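You operate a simulated robot arm through the tools that you are given. There is no shell and no other tool.

You run a simulated robot arm. Do the job below in one go: nothing can be reset, and whatever is moved stays where it is left.

Task
Tip the water out of bowls fifty and forty into the sink and rub them dry.
Fine: each back in its place on the grey mat; inside, with the grey towel; lay the towel back.
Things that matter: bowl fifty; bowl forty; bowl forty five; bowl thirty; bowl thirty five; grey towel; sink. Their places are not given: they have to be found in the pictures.

The check looks at the end state, three seconds after you hand in, the way a careful person would. Anything else that was tipped, shoved, dropped, spilled or broken makes it a failure. Flat cloth is picked up by pressing the open fingertips on it (5 to 10 N) and closing them slowly along it; thin cloth reads only 2 to 8 mm in the jaws.

Robot
A 6-joint arm with a two-finger gripper, fixed in place. Base frame: the origin is on the floor under the middle of its stand, x ahead of it, y to its left, z up. Readings come in m, rad, newtons and seconds.
With the tool pointing down near the work surface it reaches from about 0.34 to 0.84 m from the base axis. Its first joint turns from -2.897 to 2.897 rad. Payload 2.45 kg.
The tool frame sits at the grasp point between the pads (the TCP): z along the fingers, y along the line on which they close. The tips reach 0.02 m beyond it. The gripper opens to 0.14 m; its body begins 0.168 m behind the TCP.
Orientation is that of the tool frame in the base frame, as a unit quaternion [x, y, z, w]. With the fingers straight down and closing along the base's y, the tool's x points along the base's -x, its y along +y and its z along -z.

Tools
- The arm moves only by the tool send_rows. Its argument "deltas" is text: rows parted by semicolons, each of 7 numbers parted by spaces: the shift along the base's x, y, z in units of 25 mm (1.0 is 25 mm), then the turn, a rotation vector about the base's x, y, z in units of 8 degrees (1.0 is 8 degrees), then the opening, from 0 (shut) to 1 (fully open). In form: dx dy dz rx ry rz claw; .... A call has 1 to 20 rows; each row shifts and turns the commanded pose from where the row before left it. A call with a number of a shift or a turn outside -1 to 1 is refused whole. A row lasts 0.2 s, in which the tool goes at most 0.05 m and 0.15 rad; a call with a longer step from one row to the next is refused whole, and so is a gripper value outside its range. Where a pose cannot be reached the arm comes as near as it can. A force on the tool above 40 N (or 10 N above the force at the start of the call, whichever is more), or a blocked arm, ends the call early, and 0.2 s more pass. Each finger travels about 0.045 m/s and halts on what it meets, pressing with about 36 N; the grip force reading is that of the motor and also rises with nothing between the fingers. The clock runs only during rows and for 0.2 s after the last one: add rows that do not move to give the fingers time. The reply holds the time, the measured pose of the TCP, the force on the tool along the base axes, the opening and the grip force, in the units named above and with some noise, with the torque about the TCP (base axes, N m) and any sound that the robot's microphone picked up.
- Cameras (640 x 400 px; columns grow to the right, rows downward): "scene" is fixed at [0.2193, -0.501, 1.5706]; the picture's right is [0.40, -0.92, 0.00], its down [-0.90, -0.39, -0.21] and it looks along [0.20, 0.08, -0.98] (base axes); focal length 214 px, centre (320, 200). "wrist" rides on the gripper at [0.078, 0.011, -0.209] in the tool frame; the picture's right is [-0.14, 0.99, 0.00], its down [-0.92, -0.13, -0.37] and it looks along [-0.37, -0.05, 0.93] (tool axes); focal length 280 px, centre (320, 200).
- capture(camera): a new picture of that camera. It takes no simulated time.
- lift_body(by): moves the trunk up (or, below 0, down) by that many m; the arm rides with it, the base frame stays. It gives what a move gives, with no picture.
- locate(camera, pixels): for up to 12 pixels [column, row] of the newest picture of that camera ("zoom" is the newest enlarged one), the place [x, y, z] in the base frame of the surface seen there, good to about 0.002 m. It takes no simulated time.
- close_up(camera, box): a new picture of the part [left, top, right, bottom] of that camera's present view, enlarged. It takes no simulated time.
- finish_job(): hands the job in; it is judged then, once.

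Unless the task says otherwise, let go and move clear before handing in.

The tools are called after ">>>" as a command line: name --argument value ..., lists and objects as JSON in quotes. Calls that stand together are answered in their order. send_rows: Moves the arm, as the interface text tells. Its arguments: {"type":"object","properties":{"deltas":{"type":"string"}},"required":["deltas"]} The other tools are called the same way: lift_body (by) moves the trunk up or down; capture (camera) takes a picture; locate (camera, pixels) gives the place of the surface under pixels of a picture; close_up (camera, box) takes an enlarged picture of a part of a camera's view; finish_job () hands the job in.

At the start:

```text
clock: 0.0
eef_pos: [0.1009, -0.4435, 1.2643]
orientation: [-0.001, 1.0, 0.0, -0.001]
contact_force: [0.7, -0.8, 0.1]
torque: [0.01, 0.0, 0.0]
width: 0.14
grip_force: 0.0
trunk travel left (down, up): [-0.175, 0.055]
```

scene: 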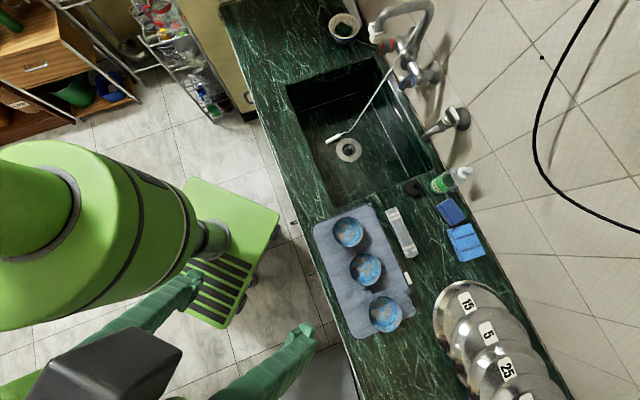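
wrist: 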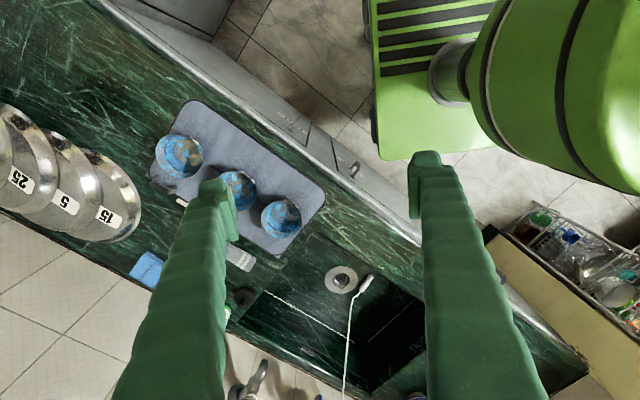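

The scene picture shows a grey mat with three blue bowls around (348,232), (366,268), (386,313) and steel items with number tags near (470,300). I'll enlarge parts of the view to read labels and find the towel.

>>> close_up --camera "scene" --box '[300, 190, 430, 350]'

>>> close_up --camera "scene" --box '[380, 160, 500, 280]'

>>> close_up --camera "scene" --box '[400, 260, 600, 400]'

>>> close_up --camera "scene" --box '[220, 0, 480, 200]'

>>> close_up --camera "wrist" --box '[100, 80, 360, 300]'

```text
2.50 times, centred on (365, 270) of scene
```

zoom: 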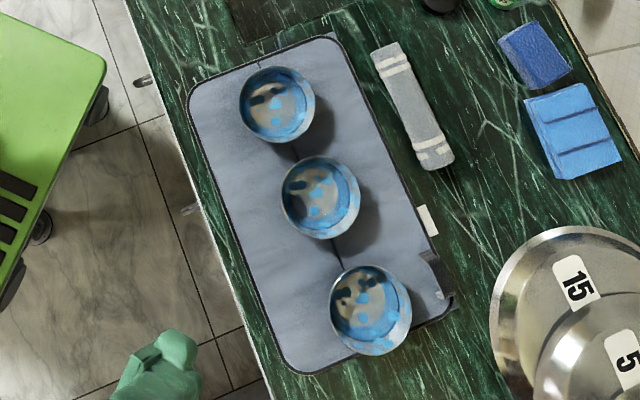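

```text
3.33 times, centred on (440, 220) of scene
```

zoom: 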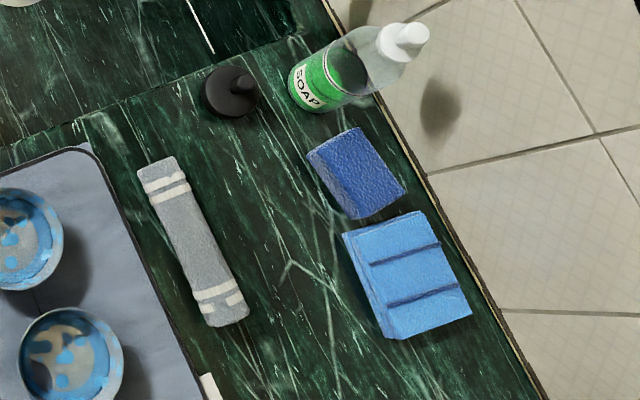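

```text
2.86 times, centred on (500, 330) of scene
```

zoom: 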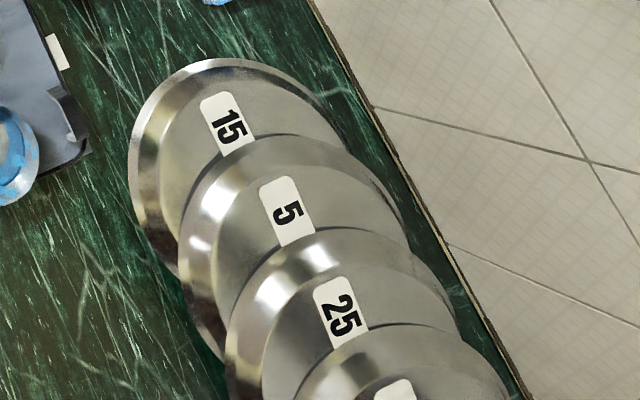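

```text
2.00 times, centred on (350, 100) of scene
```

zoom: 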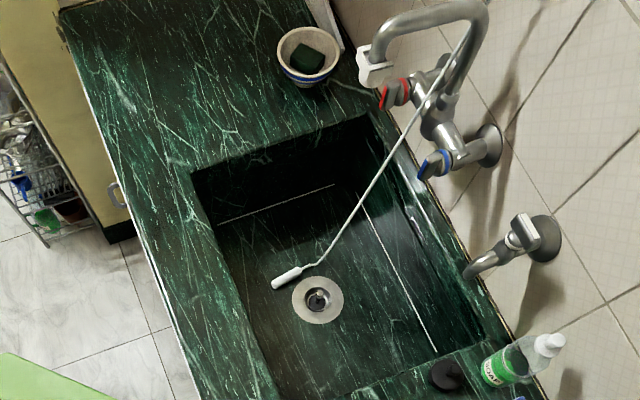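

```text
1.82 times, centred on (230, 190) of wrist
```

zoom: 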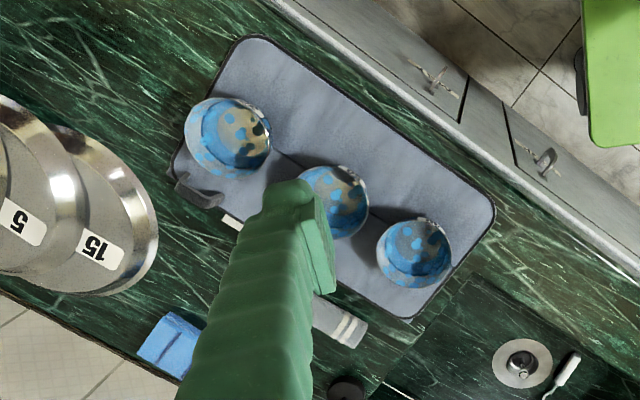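

The mat holds three blue bowls; a rolled/folded grey towel with white stripes lies at about (402,232) and the labels of the bowls aren't visible yet. I'll measure the places of key things.

>>> capture --camera "scene"

>>> locate --camera "scene" --pixels '[[348, 232], [366, 268], [386, 313], [314, 225], [370, 206], [413, 305], [356, 337], [390, 211], [413, 255], [407, 278], [410, 297], [349, 150]]'

>>> locate --camera "scene" --pixels '[[288, 88], [378, 58], [330, 203], [435, 165], [343, 28], [415, 188], [445, 182], [450, 211], [466, 242], [465, 300], [335, 138], [400, 50]]'

>>> close_up --camera "scene" --box '[325, 205, 385, 255]'

>>> close_up --camera "scene" --box '[340, 240, 410, 340]'

>>> close_up --camera "wrist" --box '[140, 110, 320, 260]'

```text
taken
```

scene: 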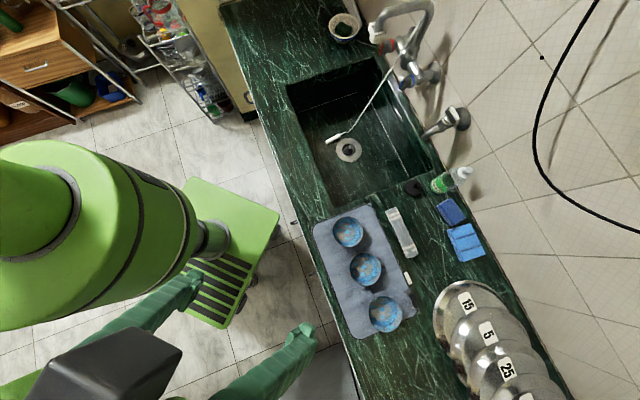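

```text
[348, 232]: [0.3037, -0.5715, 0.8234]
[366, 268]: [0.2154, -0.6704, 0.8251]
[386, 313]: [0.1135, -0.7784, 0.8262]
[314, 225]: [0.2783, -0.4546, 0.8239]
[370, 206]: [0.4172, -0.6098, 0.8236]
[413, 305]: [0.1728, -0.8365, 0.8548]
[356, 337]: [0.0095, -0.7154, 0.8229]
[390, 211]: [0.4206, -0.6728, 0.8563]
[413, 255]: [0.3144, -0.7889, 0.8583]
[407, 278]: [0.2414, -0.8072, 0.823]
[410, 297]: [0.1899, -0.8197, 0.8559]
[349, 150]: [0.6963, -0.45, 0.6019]
```

```text
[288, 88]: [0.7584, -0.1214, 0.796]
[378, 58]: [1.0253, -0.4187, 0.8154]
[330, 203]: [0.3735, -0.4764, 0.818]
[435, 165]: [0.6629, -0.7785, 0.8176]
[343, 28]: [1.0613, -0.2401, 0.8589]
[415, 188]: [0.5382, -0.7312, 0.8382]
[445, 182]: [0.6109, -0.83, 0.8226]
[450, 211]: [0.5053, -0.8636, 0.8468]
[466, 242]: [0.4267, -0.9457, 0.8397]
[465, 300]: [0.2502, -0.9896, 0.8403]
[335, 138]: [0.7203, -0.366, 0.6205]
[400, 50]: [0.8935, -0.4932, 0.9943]
```

```text
8.00 times, centred on (355, 230) of scene
```

zoom: 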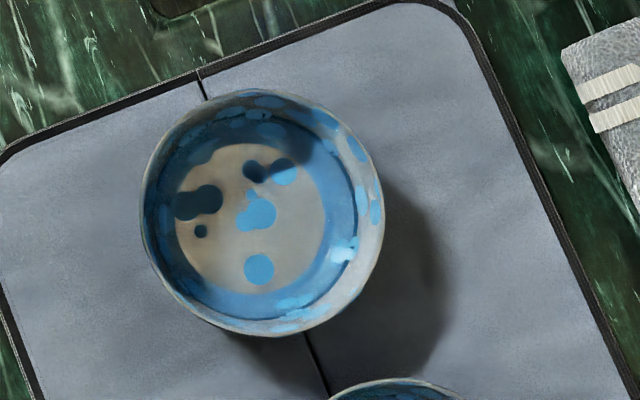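

```text
4.00 times, centred on (375, 290) of scene
```

zoom: 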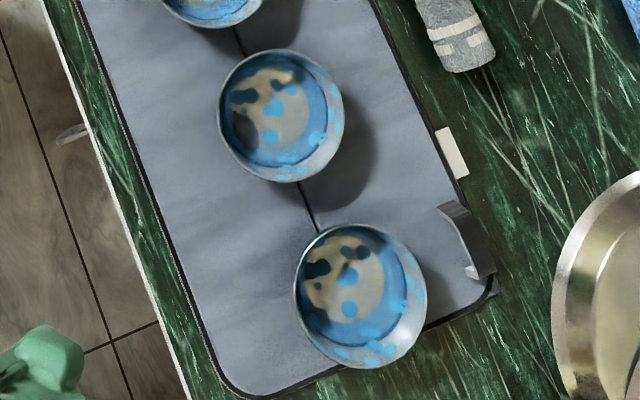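

```text
2.67 times, centred on (230, 185) of wrist
```

zoom: 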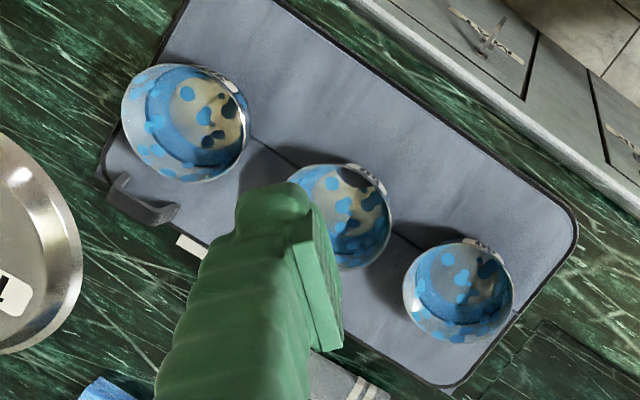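

Labels seem to sit on the bowls' outer walls facing the front of the counter (zoom pixels (225,85), (370,175), (490,245)). I'll enlarge those spots strongly, and find the sink edges.

>>> close_up --camera "wrist" --box '[174, 128, 214, 153]'

>>> close_up --camera "wrist" --box '[226, 160, 266, 185]'

>>> close_up --camera "wrist" --box '[272, 188, 312, 213]'

>>> close_up --camera "wrist" --box '[0, 80, 160, 260]'

>>> locate --camera "scene" --pixels '[[330, 212], [325, 205], [322, 190], [300, 150], [380, 195], [400, 185], [335, 195], [290, 95], [310, 190], [340, 188], [400, 165], [320, 170]]'

```text
16.00 times, centred on (194, 140) of wrist
```

zoom: 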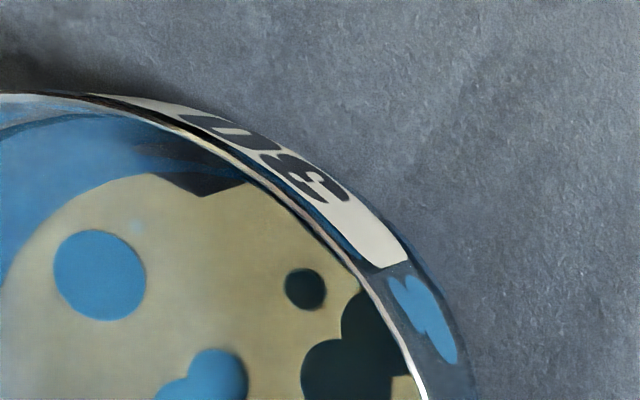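

```text
16.00 times, centred on (246, 172) of wrist
```

zoom: 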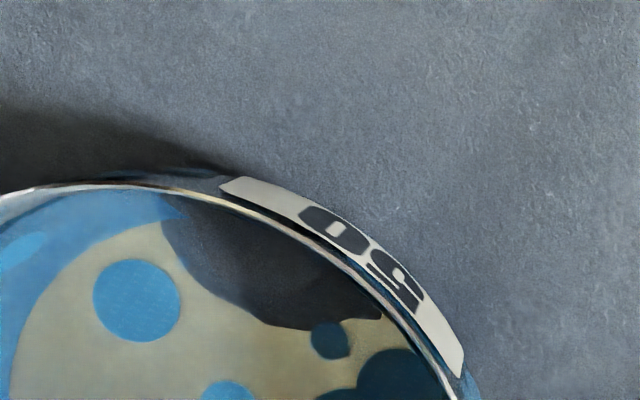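

```text
16.00 times, centred on (292, 200) of wrist
```

zoom: 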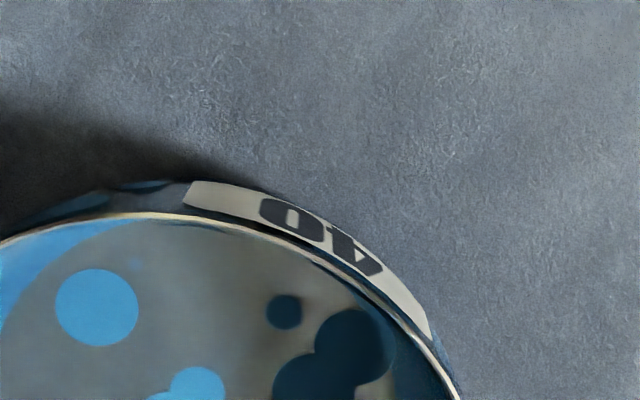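

```text
2.22 times, centred on (80, 170) of wrist
```

zoom: 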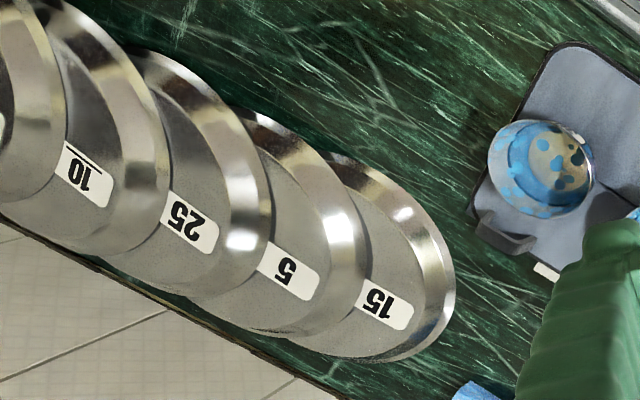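

```text
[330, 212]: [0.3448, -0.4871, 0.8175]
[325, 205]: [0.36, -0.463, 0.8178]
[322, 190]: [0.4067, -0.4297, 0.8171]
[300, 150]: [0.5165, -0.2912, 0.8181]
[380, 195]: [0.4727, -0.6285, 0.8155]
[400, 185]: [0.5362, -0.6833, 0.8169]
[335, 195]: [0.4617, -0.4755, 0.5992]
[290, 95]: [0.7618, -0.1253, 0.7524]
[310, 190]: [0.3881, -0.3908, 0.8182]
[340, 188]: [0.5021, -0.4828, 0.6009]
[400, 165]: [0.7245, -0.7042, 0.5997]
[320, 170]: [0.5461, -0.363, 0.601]
```

Labels read: far bowl "30" at (0.11,-0.78), middle "50" at (0.22,-0.67), near-sink "40" at (0.30,-0.57). So the targets are the middle and near-sink bowls; now I'll measure rim geometry and towel shape.

>>> close_up --camera "scene" --box '[325, 205, 385, 255]'

>>> locate --camera "zoom" --pixels '[[147, 210], [380, 210], [262, 94], [262, 331], [262, 210], [200, 240], [320, 200], [262, 300], [345, 250], [180, 150], [262, 130], [400, 260]]'

>>> close_up --camera "scene" --box '[340, 245, 400, 295]'

```text
8.00 times, centred on (355, 230) of scene
```

zoom: 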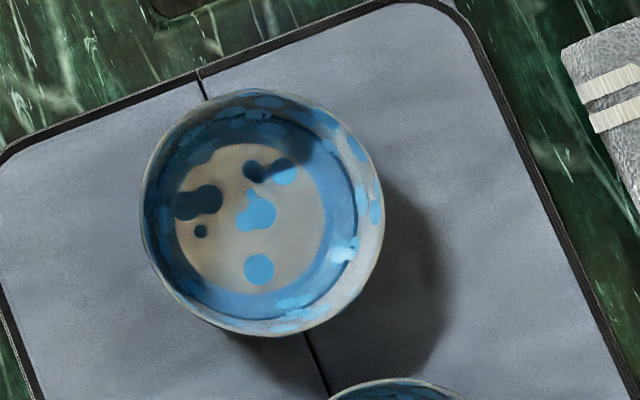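

```text
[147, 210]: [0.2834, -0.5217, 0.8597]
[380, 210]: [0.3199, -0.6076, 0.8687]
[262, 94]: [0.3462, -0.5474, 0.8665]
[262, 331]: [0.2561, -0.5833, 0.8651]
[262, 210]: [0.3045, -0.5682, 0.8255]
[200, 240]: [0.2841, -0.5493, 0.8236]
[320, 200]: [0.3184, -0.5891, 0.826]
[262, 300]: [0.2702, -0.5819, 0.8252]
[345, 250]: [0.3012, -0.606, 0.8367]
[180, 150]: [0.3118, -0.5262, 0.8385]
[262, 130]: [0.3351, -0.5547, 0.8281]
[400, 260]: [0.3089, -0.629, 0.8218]
```

```text
8.00 times, centred on (370, 270) of scene
```

zoom: 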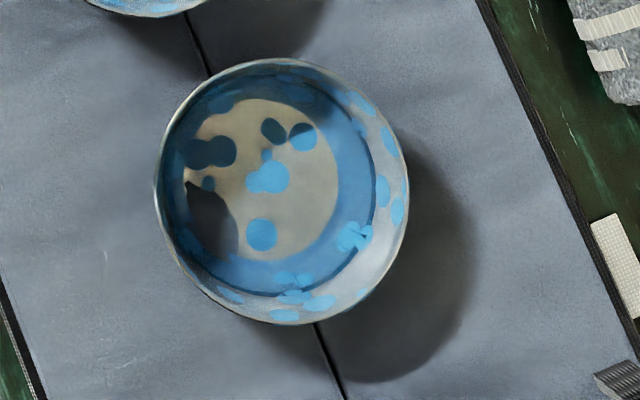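

Rims are at z≈0.867, diameter ≈0.096 m, inner floor z≈0.826, mat z≈0.823. I'll bring the hand above the mat for a closer look, turning the tool so the fingers close along the arm's radial direction.

>>> send_rows --deltas "0.9 -0.78 -0.5 0 0 0.44 1;0.9 -0.78 -0.5 0 0 0.44 1;0.9 -0.78 -0.5 0 0 0.44 1;0.9 -0.78 -0.5 0 0 0.44 1;0.9 -0.78 -0.5 0 0 0.44 1;0.9 -0.78 -0.5 0 0 0.44 1;0.9 -0.78 -0.5 0 0 0.44 1;0.9 -0.78 -0.5 0 0 0.44 1"

>>> capture --camera "wrist"

>>> capture --camera "scene"

```text
clock: 1.8
eef_pos: [0.2813, -0.6013, 1.1649]
orientation: [-0.244, 0.97, 0.001, -0.001]
contact_force: [1.0, 0.0, 0.5]
torque: [0.06, 0.02, -0.05]
width: 0.1399
grip_force: 0.1
trunk travel left (down, up): [-0.175, 0.055]
```

```text
taken
```

wrist: 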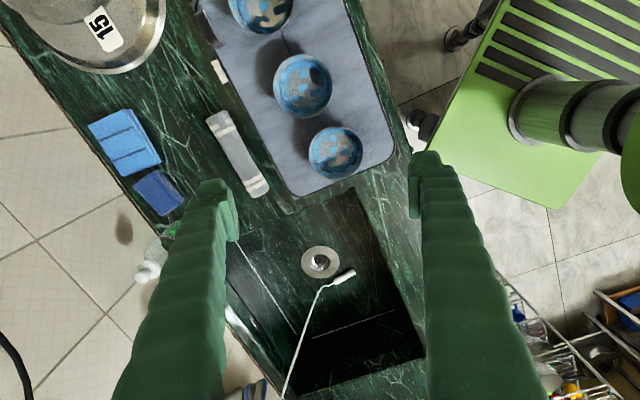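

```text
taken
```

scene: 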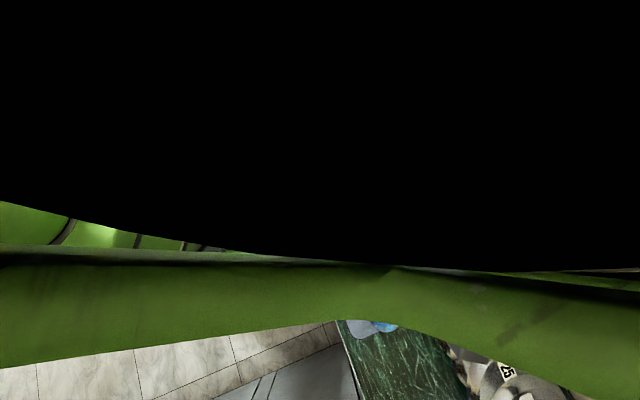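

The hand is over the mat; bowl 40 is at (336,152) in the wrist picture, bowl 50 at (303,85), the towel at (237,153). I'll zoom on these for detail.

>>> close_up --camera "wrist" --box '[265, 40, 375, 185]'

>>> close_up --camera "wrist" --box '[190, 95, 290, 205]'

>>> locate --camera "wrist" --pixels '[[218, 125], [248, 185], [237, 153], [222, 150], [250, 150], [225, 165], [270, 170], [210, 118], [230, 112], [245, 195], [265, 188], [237, 130]]'

```text
2.76 times, centred on (320, 112) of wrist
```

zoom: 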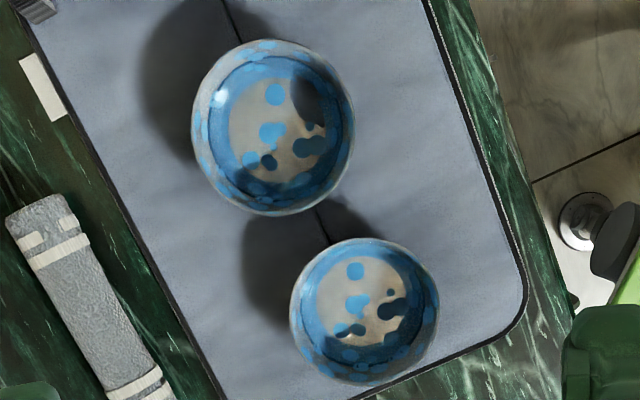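

```text
3.64 times, centred on (240, 150) of wrist
```

zoom: 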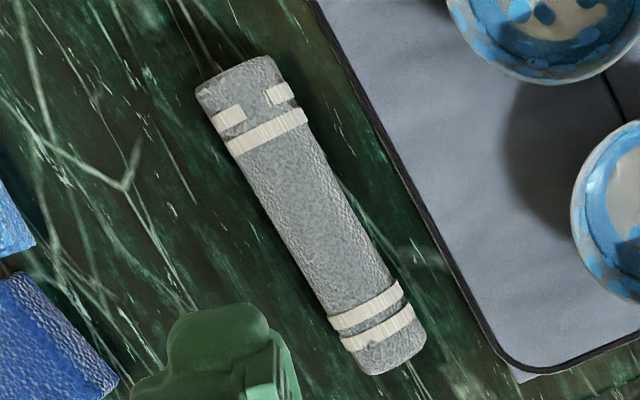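

```text
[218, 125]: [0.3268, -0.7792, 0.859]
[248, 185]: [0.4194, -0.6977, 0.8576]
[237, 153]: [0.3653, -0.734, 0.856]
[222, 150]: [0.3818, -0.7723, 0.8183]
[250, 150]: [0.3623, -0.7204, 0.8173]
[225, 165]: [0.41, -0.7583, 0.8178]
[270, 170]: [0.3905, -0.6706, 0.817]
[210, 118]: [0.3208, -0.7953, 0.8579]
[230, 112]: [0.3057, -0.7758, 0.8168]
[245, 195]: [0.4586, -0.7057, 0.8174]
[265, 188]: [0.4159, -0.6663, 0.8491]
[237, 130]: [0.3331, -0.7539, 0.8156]
```

The towel is a compact roll about 0.17 × 0.042 × 0.04 m, so it can be gripped across its width. I'll look closer at bowl interiors (bowl 50 has a dark patch at zoom (315,95)).

>>> close_up --camera "wrist" --box '[272, 55, 336, 115]'

>>> close_up --camera "wrist" --box '[304, 122, 368, 182]'

>>> close_up --camera "wrist" --box '[200, 0, 310, 60]'

```text
6.67 times, centred on (304, 85) of wrist
```

zoom: 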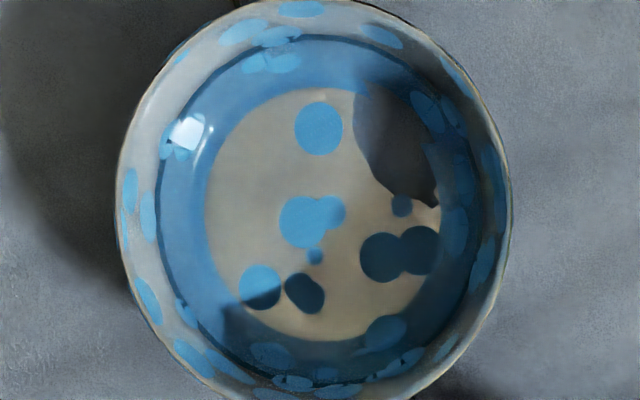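

```text
6.67 times, centred on (336, 152) of wrist
```

zoom: 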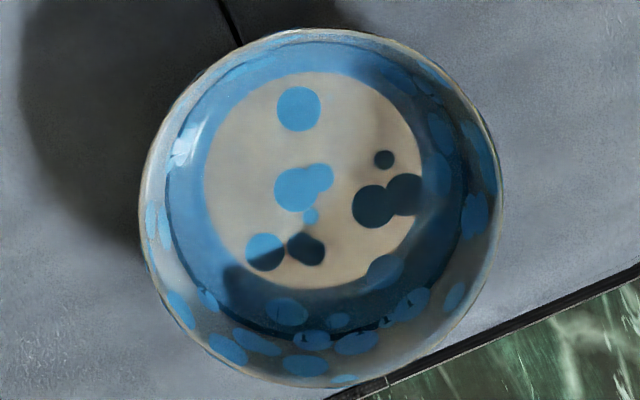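

```text
5.82 times, centred on (255, 30) of wrist
```

zoom: 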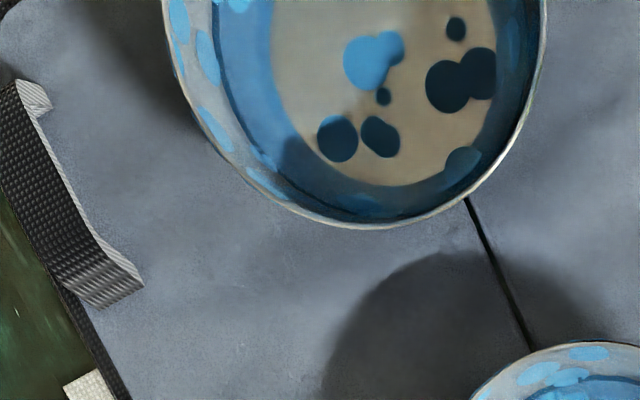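

Both bowls look intact, rims clear. I'll get precise rim points of bowl 40 from a new enlarged view.

>>> close_up --camera "wrist" --box '[304, 122, 368, 182]'

>>> locate --camera "zoom" --pixels '[[145, 210], [501, 205], [322, 32], [310, 384], [195, 85], [445, 85], [200, 335], [440, 330], [320, 200], [250, 180], [400, 220], [180, 140]]'

>>> close_up --camera "wrist" --box '[272, 55, 336, 115]'

>>> locate --camera "zoom" --pixels '[[120, 200], [509, 200], [315, 5], [160, 90], [470, 90], [190, 370], [440, 360], [320, 200], [400, 140], [250, 180], [400, 250], [145, 130]]'

```text
6.67 times, centred on (336, 152) of wrist
```

zoom: 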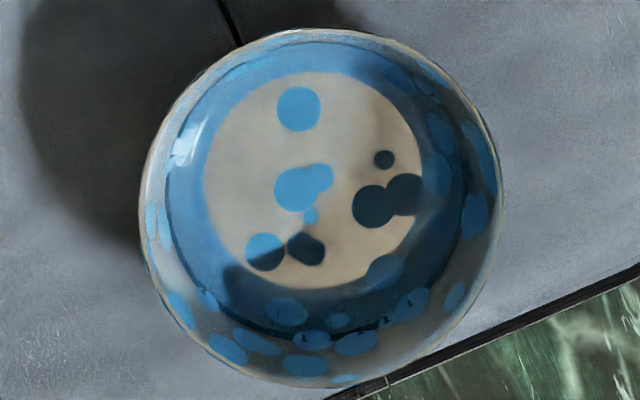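

```text
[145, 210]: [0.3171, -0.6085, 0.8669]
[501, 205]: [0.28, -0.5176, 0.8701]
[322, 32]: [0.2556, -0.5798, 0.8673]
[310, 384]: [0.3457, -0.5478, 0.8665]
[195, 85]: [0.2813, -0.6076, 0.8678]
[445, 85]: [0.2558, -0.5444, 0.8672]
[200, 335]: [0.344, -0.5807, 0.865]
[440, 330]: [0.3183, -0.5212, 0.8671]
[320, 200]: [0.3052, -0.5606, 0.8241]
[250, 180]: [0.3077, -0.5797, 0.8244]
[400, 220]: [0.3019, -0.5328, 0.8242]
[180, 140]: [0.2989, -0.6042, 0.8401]
```

```text
6.67 times, centred on (304, 85) of wrist
```

zoom: 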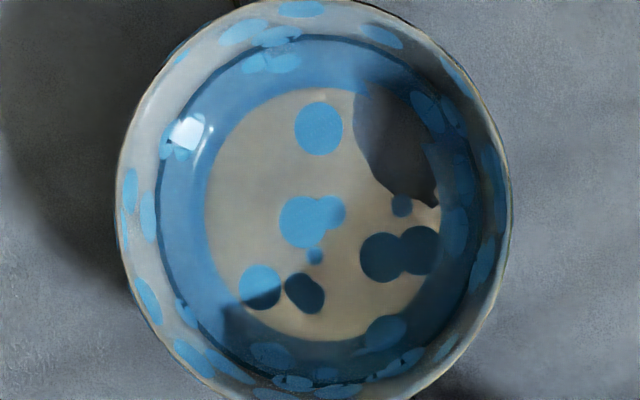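

```text
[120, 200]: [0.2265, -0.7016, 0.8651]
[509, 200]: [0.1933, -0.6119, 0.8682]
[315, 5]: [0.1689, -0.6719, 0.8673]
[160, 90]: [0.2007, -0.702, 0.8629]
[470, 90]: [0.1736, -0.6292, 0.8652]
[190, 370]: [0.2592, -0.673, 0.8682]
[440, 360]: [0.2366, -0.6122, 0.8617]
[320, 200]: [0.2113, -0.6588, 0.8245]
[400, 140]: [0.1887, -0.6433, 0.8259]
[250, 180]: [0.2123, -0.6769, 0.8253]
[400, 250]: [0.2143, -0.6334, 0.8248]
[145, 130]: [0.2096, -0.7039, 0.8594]
```

Bowl 40's centre fits to (0.300,-0.563), rim radius 0.048; bowl 50's to (0.214,-0.656). I'll move above the far rim of bowl 40 with the tool tilted ~12° to match the wall, jaws at 50 mm.

>>> send_rows --deltas "0.157 -0.005 -0.86 0.1325 0.0705 0 0.36;0.157 -0.005 -0.86 0.1325 0.0705 0 0.36;0.157 -0.005 -0.86 0.1325 0.0705 0 0.36;0.157 -0.005 -0.86 0.1325 0.0705 0 0.36;0.157 -0.005 -0.86 0.1325 0.0705 0 0.36;0.157 -0.005 -0.86 0.1325 0.0705 0 0.36;0.157 -0.005 -0.86 0.1325 0.0705 0 0.36;0.157 -0.005 -0.86 0.1325 0.0705 0 0.36;0.157 -0.005 -0.86 0.1325 0.0705 0 0.36;0.157 -0.005 -0.86 0.1325 0.0705 0 0.36;0 0 0 0 0 0 0.36"

>>> capture --camera "wrist"

```text
clock: 4.2
eef_pos: [0.3198, -0.6006, 0.9497]
orientation: [-0.242, 0.965, 0.101, -0.025]
contact_force: [0.2, -0.8, -0.7]
torque: [-0.01, 0.01, 0.02]
width: 0.0506
grip_force: 0.1
trunk travel left (down, up): [-0.175, 0.055]
```

```text
taken
```

wrist: 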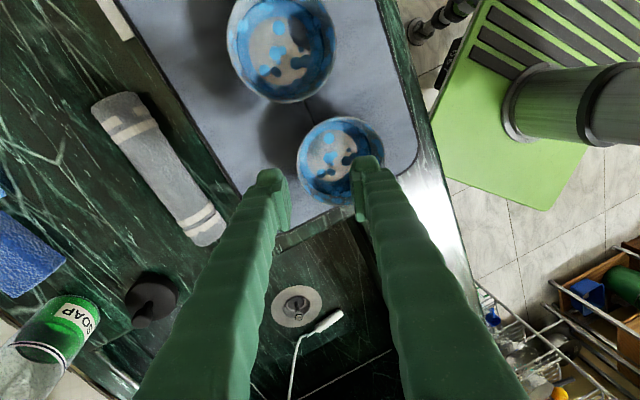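

The tool is tilted as planned and sits over bowl 40's far rim. I'll lower to just above the rim (z≈0.890) and check alignment.

>>> send_rows --deltas "0.01 -0.025 -0.8 0 0 0 0.36;0.01 -0.025 -0.8 0 0 0 0.36;0.01 -0.025 -0.79 0 0 0 0.36;0 0 0 0 0 0 0.36"

>>> capture --camera "wrist"

>>> close_up --camera "wrist" --box '[240, 120, 420, 240]'

```text
clock: 5.2
eef_pos: [0.3194, -0.6041, 0.8886]
orientation: [-0.242, 0.965, 0.102, -0.024]
contact_force: [0.2, 0.0, 0.6]
torque: [0.01, 0.02, 0.02]
width: 0.0503
grip_force: 0.1
trunk travel left (down, up): [-0.175, 0.055]
```

```text
taken
```

wrist: 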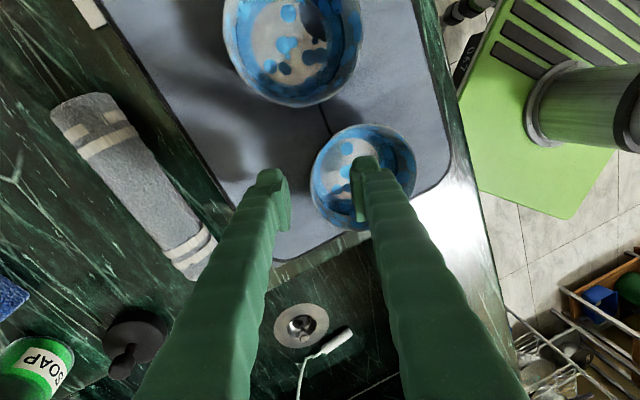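

```text
3.33 times, centred on (330, 180) of wrist
```

zoom: 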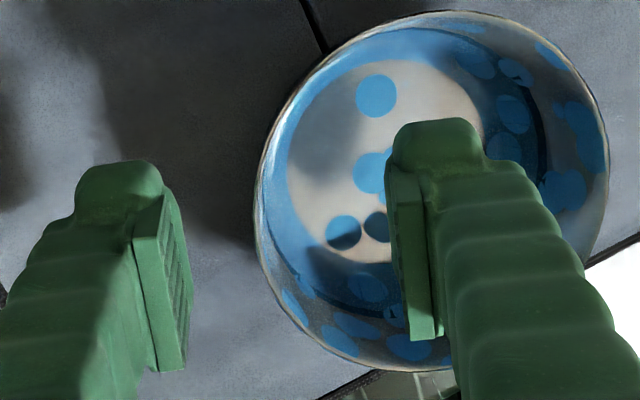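

The rim runs between the two pads (zoom: left pad at (165,260), right pad at (410,260), rim edge near (260,200)). I'll lower to z≈0.857 and close slowly.

>>> send_rows --deltas "0 0 -0.42 0 0 0 0.36;0 0 -0.42 0 0 0 0.36;0 0 -0.42 0 0 0 0.36;0 0 0 0 0 0 0.36"

>>> close_up --camera "wrist" --box '[240, 120, 420, 240]'

```text
clock: 6.2
eef_pos: [0.3212, -0.6027, 0.8595]
orientation: [-0.243, 0.964, 0.101, -0.025]
contact_force: [0.0, -0.2, -0.1]
torque: [-0.01, -0.02, 0.0]
width: 0.0503
grip_force: 0.0
trunk travel left (down, up): [-0.175, 0.055]
```

```text
3.33 times, centred on (330, 180) of wrist
```

zoom: 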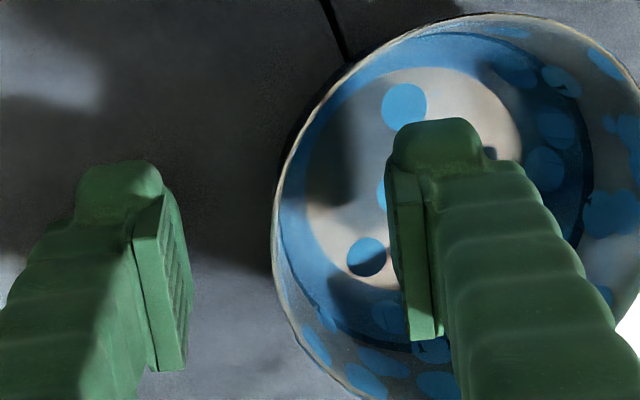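

No contact and the rim is between the pads. I'll close onto the wall with gradual closing rows.

>>> send_rows --deltas "0 0 0 0 0 0 0.28;0 0 0 0 0 0 0.2;0 0 0 0 0 0 0.14;0 0 0 0 0 0 0.08;0 0 0 0 0 0 0.02;0 0 0 0 0 0 0;0 0 0 0 0 0 0;0 0 0 0 0 0 0"

>>> close_up --camera "wrist" --box '[240, 120, 420, 240]'

```text
clock: 8.0
eef_pos: [0.3196, -0.6036, 0.8607]
orientation: [-0.243, 0.965, 0.101, -0.024]
contact_force: [-1.3, 0.5, 1.6]
torque: [0.11, 0.0, 0.08]
width: 0.0062
grip_force: 32.8
trunk travel left (down, up): [-0.175, 0.055]
```

```text
3.33 times, centred on (330, 180) of wrist
```

zoom: 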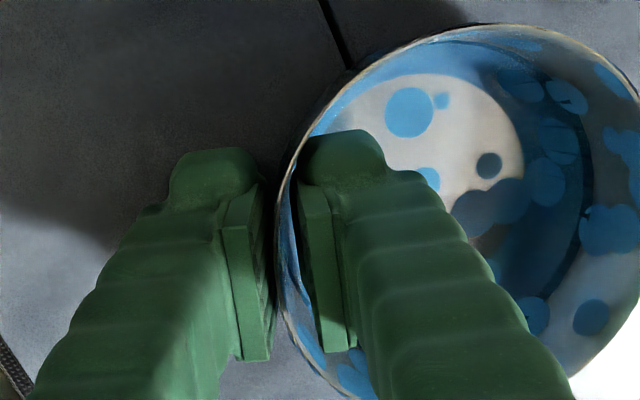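

The wall is held (6.2 mm, 33 N). I'll lift gently and check the load and level.

>>> send_rows --deltas "0 0 0.2 0 0 0 0;0 0 0.4 0 0 0 0;0 0 0.6 0 0 0 0;0 0 0.6 0 0 0 0;0 0 0.6 0 0 0 0;0 0 0 0 0 0 0"

>>> capture --camera "wrist"

>>> capture --camera "scene"

```text
clock: 9.4
eef_pos: [0.32, -0.6045, 0.919]
orientation: [-0.243, 0.964, 0.102, -0.025]
contact_force: [-0.4, 0.2, -1.9]
torque: [-0.05, -0.03, -0.03]
width: 0.0059
grip_force: 32.3
trunk travel left (down, up): [-0.175, 0.055]
```

```text
taken
```

wrist: 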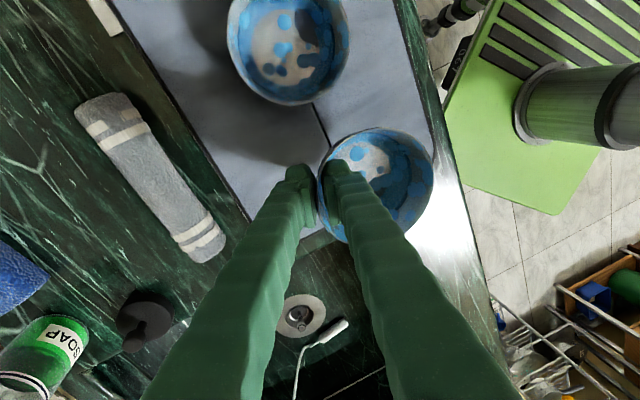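

```text
taken
```

scene: 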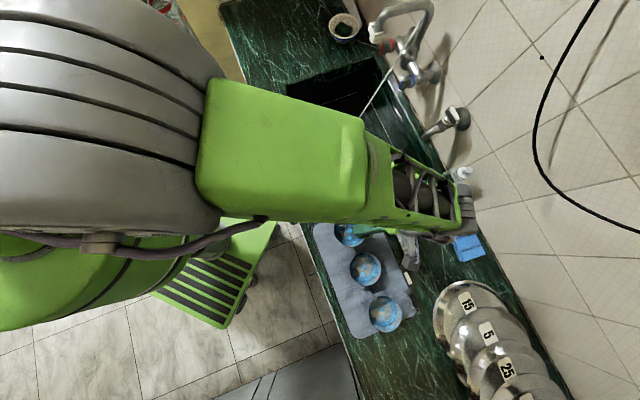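

Bowl 40 is held level with about 1.9 N load. I'll carry it smoothly over the sink at z≈1.0, turning the tool with the arm.

>>> send_rows --deltas "0.3 0.122 0.082 0 0 0.075 0;0.6 0.245 0.165 0 0 0.15 0;0.75 0.306 0.206 0 0 0.1875 0;0.75 0.306 0.206 0 0 0.1875 0;0.75 0.306 0.206 0 0 0.1875 0;0.75 0.306 0.206 0 0 0.1875 0;0.75 0.306 0.206 0 0 0.1875 0;0.75 0.306 0.206 0 0 0.1875 0;0.75 0.306 0.206 0 0 0.1875 0;0.75 0.306 0.206 0 0 0.1875 0;0.75 0.306 0.206 0 0 0.1875 0;0.75 0.306 0.206 0 0 0.1875 0;0.75 0.306 0.206 0 0 0.1875 0;0.75 0.306 0.206 0 0 0.1875 0;0.75 0.306 0.206 0 0 0.1875 0;0.6 0.245 0.165 0 0 0.15 0;0.3 0.122 0.082 0 0 0.075 0;0 0 0 0 0 0 0"

>>> capture --camera "wrist"

>>> capture --camera "scene"

```text
clock: 13.2
eef_pos: [0.6094, -0.4868, 0.9961]
orientation: [-0.431, 0.896, 0.093, -0.044]
contact_force: [0.0, 0.1, -1.5]
torque: [-0.03, -0.05, 0.01]
width: 0.006
grip_force: 32.4
trunk travel left (down, up): [-0.175, 0.055]
```

```text
taken
```

wrist: 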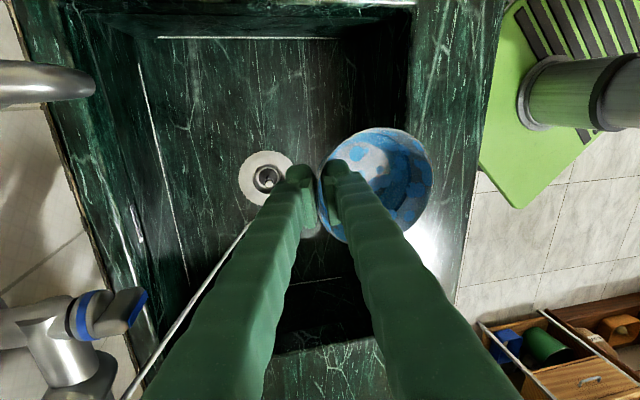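

```text
taken
```

scene: 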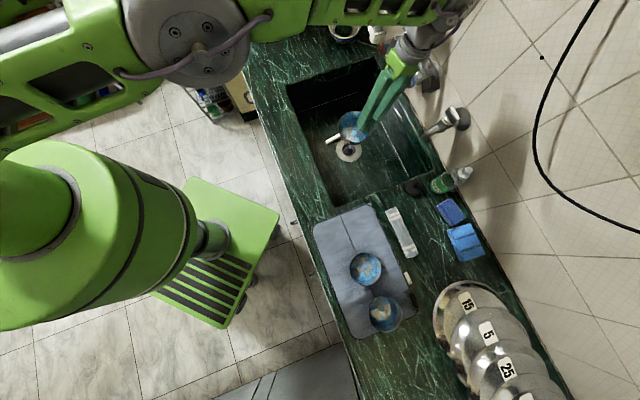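

The bowl is level over the sink, 0.08+ m inside its walls. I'll tip it outward from the far-rim pinch (free rim going down), shifting slightly deeper into the sink, to about 90° first.

>>> send_rows --deltas "0 0 0 -0.3 -0.37 0 0;0.389 -0.314 0 -0.4 -0.495 0 0;0.389 -0.314 0.1 -0.5 -0.62 0 0;0.389 -0.314 0.2 -0.5 -0.62 0 0;0.389 -0.314 0.2 -0.5 -0.62 0 0;0 0 0.2 -0.5 -0.62 0 0;0 0 0.2 -0.5 -0.62 0 0;0 0 0.2 -0.5 -0.62 0 0;0 0 0.2 -0.5 -0.62 0 0;0 0 0.2 -0.5 -0.62 0 0;0 0 0.1 -0.5 -0.62 0 0;0 0 0 -0.5 -0.62 0 0;0 0 0 -0.5 -0.62 0 0"

>>> capture --camera "scene"

>>> capture --camera "wrist"

```text
clock: 16.0
eef_pos: [0.67, -0.5296, 1.0392]
orientation: [-0.413, 0.859, -0.274, 0.134]
contact_force: [-0.1, -0.3, -0.8]
torque: [-0.01, -0.01, -0.03]
width: 0.0057
grip_force: 32.2
out of reach, approached as far as the arm can: row 8, 9, 10, 11, 12, 13
trunk travel left (down, up): [-0.175, 0.055]
```

```text
taken
```

scene: 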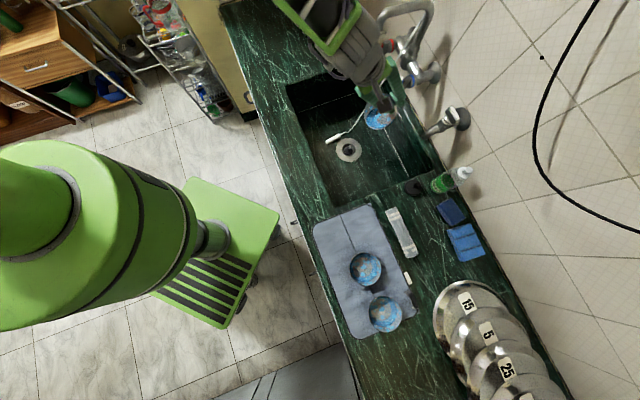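

```text
taken
```

wrist: 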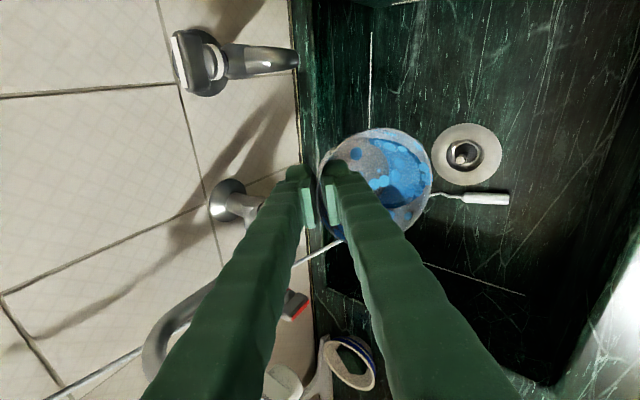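

The arm stopped at about 47° bowl tilt (rows 8+ out of reach), the bowl still held over the sink. I'll tilt back a little, raise the hand, then lower the trunk so the forearm is flatter and gives more tilt room.

>>> send_rows --deltas "0 0 0 0.5 0.62 0 0;0 0 0 0.5 0.62 0 0;0 0 0 0.5 0.62 0 0;0 0 0 0.5 0.62 0 0;0 0 0.2 0.5 0.62 0 0;0 0 0.5 0.4 0.5 0 0;0 0 0.6 0 0 0 0;0 0 0.7 0 0 0 0;0 0 0.7 0 0 0 0;0 0 0.7 0 0 0 0;0 0 0.6 0 0 0 0;0 0 0.5 0 0 0 0;0 0 0 0 0 0 0"

>>> capture --camera "scene"

>>> capture --camera "wrist"

```text
clock: 18.8
eef_pos: [0.6785, -0.5209, 1.1385]
orientation: [-0.418, 0.859, -0.259, 0.144]
contact_force: [-0.6, -0.2, -1.1]
torque: [0.0, 0.01, -0.01]
width: 0.0059
grip_force: 32.5
out of reach, approached as far as the arm can: row 1, 2, 3, 4, 5, 6
trunk travel left (down, up): [-0.175, 0.055]
```

```text
taken
```

scene: 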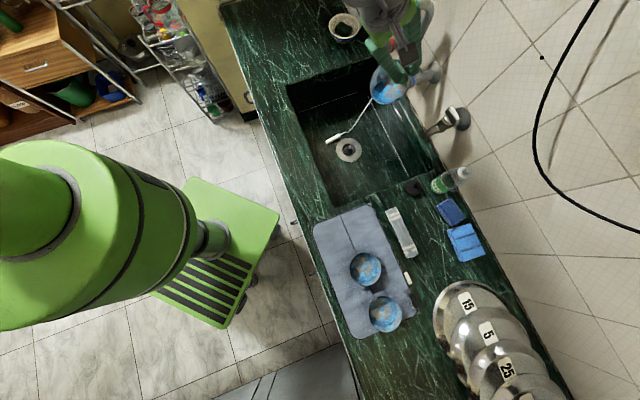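

```text
taken
```

wrist: 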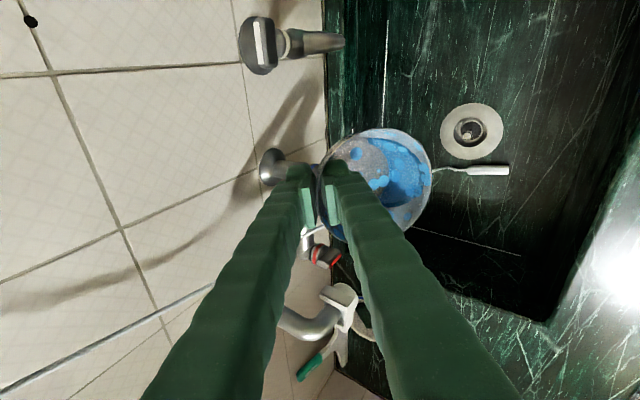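

Raising worked without out-of-reach flags on the later rows, though the pose is a bit off command. I'll send a still row to see where it settles.

>>> send_rows --deltas "0 0 0 0 0 0 0;0 0 0 0 0 0 0;0 0 0 0 0 0 0"

```text
clock: 19.6
eef_pos: [0.6791, -0.5213, 1.1394]
orientation: [-0.419, 0.858, -0.259, 0.144]
contact_force: [-0.3, -0.6, -0.3]
torque: [0.0, -0.04, -0.02]
width: 0.0059
grip_force: 31.4
trunk travel left (down, up): [-0.175, 0.055]
```

The pose holds at ~46° bowl tilt, so outward tilting is limited by the wrist. I'll bring the bowl upright again, shift toward the middle of the sink, and try tipping it sideways instead.

>>> send_rows --deltas "0 0.3 -0.2 0.3 0.37 0 0;0.15 0.6 -0.4 0.471 0.5835 0 0;0.15 0.6 -0.4 0.471 0.5835 0 0;0.15 0.6 -0.4 0.471 0.5835 0 0;0.15 0.6 -0.4 0.471 0.5835 0 0;0.15 0.6 -0.4 0.471 0.5835 0 0;0.15 0.6 -0.4 0.471 0.5835 0 0;0 0.3 -0.2 0.17 0.21 0 0;0 0 0 0 0 0 0;0 0 0 0 0 0 0"

>>> capture --camera "scene"

>>> capture --camera "wrist"

```text
clock: 21.8
eef_pos: [0.7025, -0.4157, 1.07]
orientation: [-0.431, 0.9, 0.068, -0.011]
contact_force: [0.1, -0.2, -1.3]
torque: [-0.05, -0.04, 0.01]
width: 0.0062
grip_force: 31.5
trunk travel left (down, up): [-0.175, 0.055]
```

```text
taken
```

scene: 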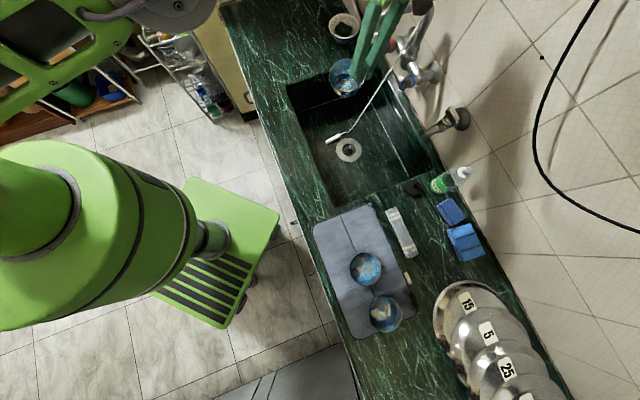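

```text
taken
```

wrist: 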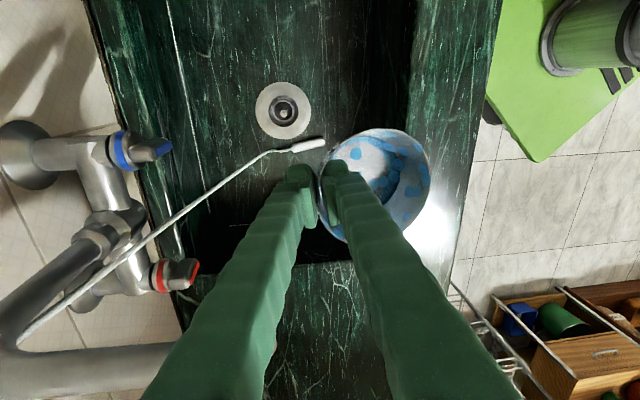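

The bowl is back upright over the sink at (0.70,-0.42). I'll look into it to see whether water remains.

>>> close_up --camera "wrist" --box '[300, 110, 450, 260]'

>>> close_up --camera "scene" --box '[320, 40, 380, 110]'

>>> close_up --camera "scene" --box '[300, 200, 430, 350]'

```text
2.67 times, centred on (375, 185) of wrist
```

zoom: 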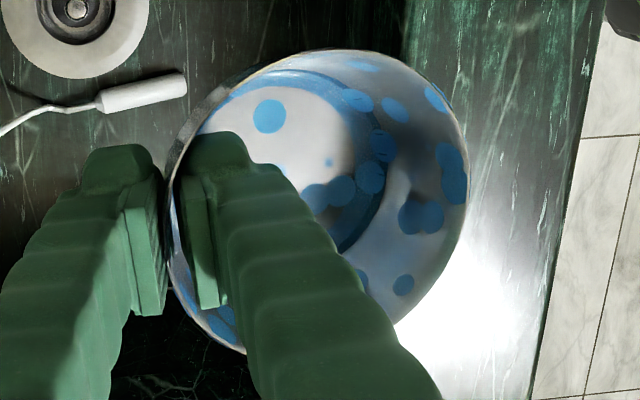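

```text
5.71 times, centred on (350, 75) of scene
```

zoom: 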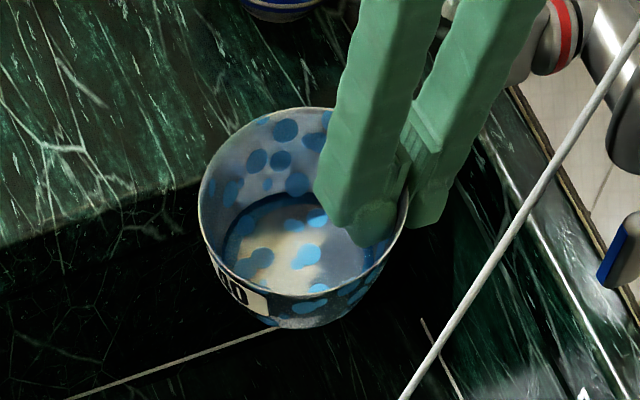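

```text
2.67 times, centred on (365, 275) of scene
```

zoom: 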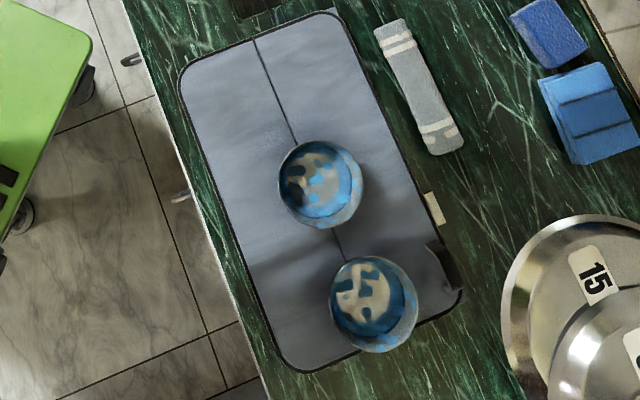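

The waterline in bowl 40 is now much lower (small dark ring near its floor), so part has gone into the sink. I'll test tipping sideways about the radial axis with a few rows.

>>> send_rows --deltas "0 0 0 0.3 -0.24 0 0;0 0 0 0.5 -0.4 0 0;0 0 0 0.625 -0.5 0 0;0 0 0 0.625 -0.5 0 0;0 0 0 0.625 -0.5 0 0;0 0 0 0.625 -0.5 0 0;0 0 0 0 0 0 0"

>>> capture --camera "wrist"

>>> capture --camera "scene"

```text
clock: 23.4
eef_pos: [0.7002, -0.4179, 1.0698]
orientation: [-0.427, 0.847, 0.191, 0.251]
contact_force: [0.5, 0.4, -1.2]
torque: [-0.05, -0.03, 0.01]
width: 0.0062
grip_force: 30.7
trunk travel left (down, up): [-0.175, 0.055]
```

```text
taken
```

wrist: 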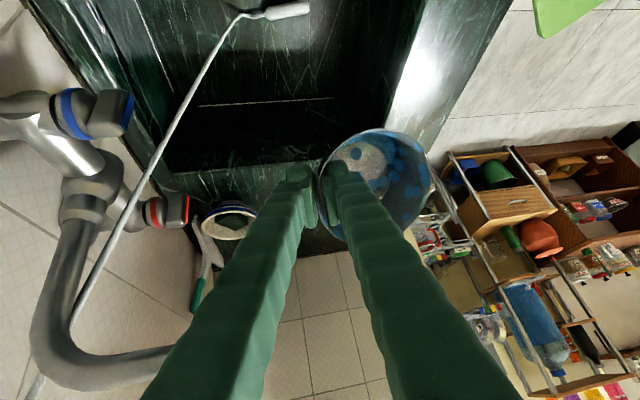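

```text
taken
```

scene: 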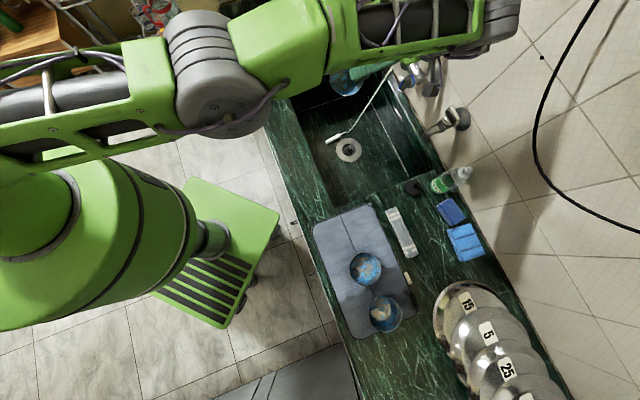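

Sideways tipping works (now ~34°, no flags). I'll continue in steps, checking the view.

>>> send_rows --deltas "0 0 0 0.625 -0.5 0 0;0 0 0 0.625 -0.5 0 0;0 0 0 0.625 -0.5 0 0;0 0 0 0.625 -0.5 0 0;0 0 0 0.625 -0.5 0 0;0 0 0 0 0 0 0"

>>> capture --camera "wrist"

>>> capture --camera "scene"

```text
clock: 24.8
eef_pos: [0.667, -0.3844, 1.0692]
orientation: [-0.39, 0.73, 0.293, 0.479]
contact_force: [0.7, -0.2, -0.5]
torque: [-0.02, 0.0, 0.0]
width: 0.006
grip_force: 31.1
out of reach, approached as far as the arm can: row 1, 2, 3, 4, 5
trunk travel left (down, up): [-0.175, 0.055]
```

```text
taken
```

wrist: 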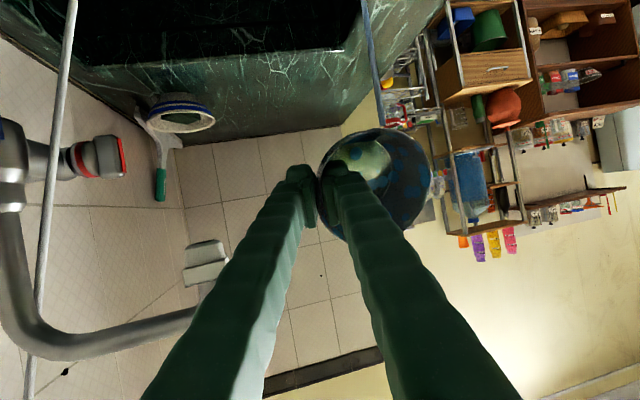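

```text
taken
```

scene: 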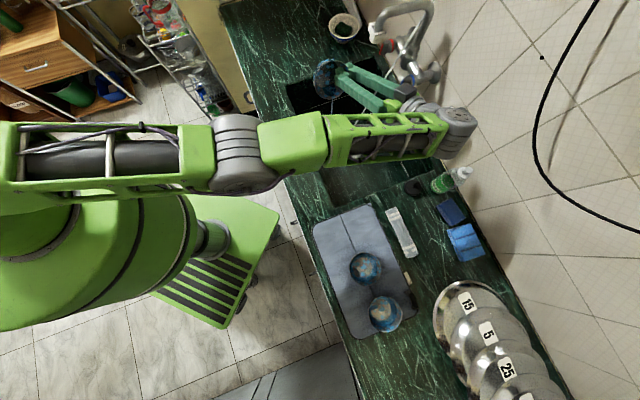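

Bowl is at ~68° but the reach limit pulls the hand in. I'll swing the tool's azimuth toward the outward direction (−40° about vertical) so the wrist comes closer to the robot, keeping the bowl over the sink.

>>> send_rows --deltas "0 0 0 0 0 -0.9 0;0 0 0 0 0 -0.9 0;0 0 0 0 0 -0.9 0;0 0 0 0 0 -0.9 0;0 0 0 0 0 -0.9 0;0 0 0 0 0 0 0"

>>> capture --camera "scene"

>>> capture --camera "wrist"

```text
clock: 26.2
eef_pos: [0.7099, -0.4497, 1.0513]
orientation: [-0.275, 0.779, 0.222, 0.518]
contact_force: [-0.8, -0.1, -1.0]
torque: [-0.01, -0.01, 0.0]
width: 0.0057
grip_force: 31.1
out of reach, approached as far as the arm can: row 1, 2, 3, 4, 5
trunk travel left (down, up): [-0.175, 0.055]
```

```text
taken
```

scene: 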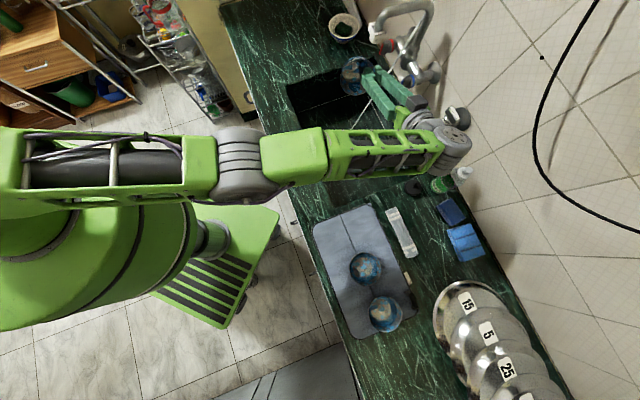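

```text
taken
```

wrist: 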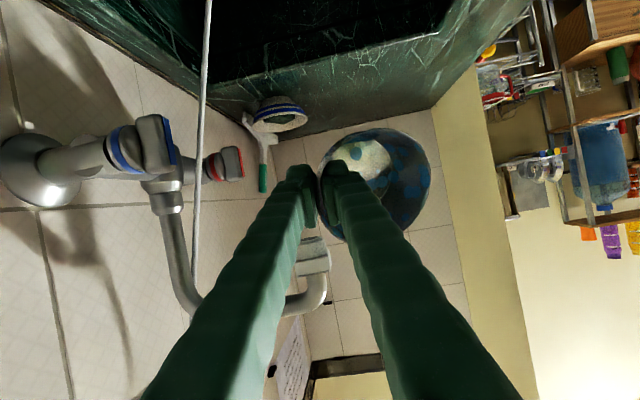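

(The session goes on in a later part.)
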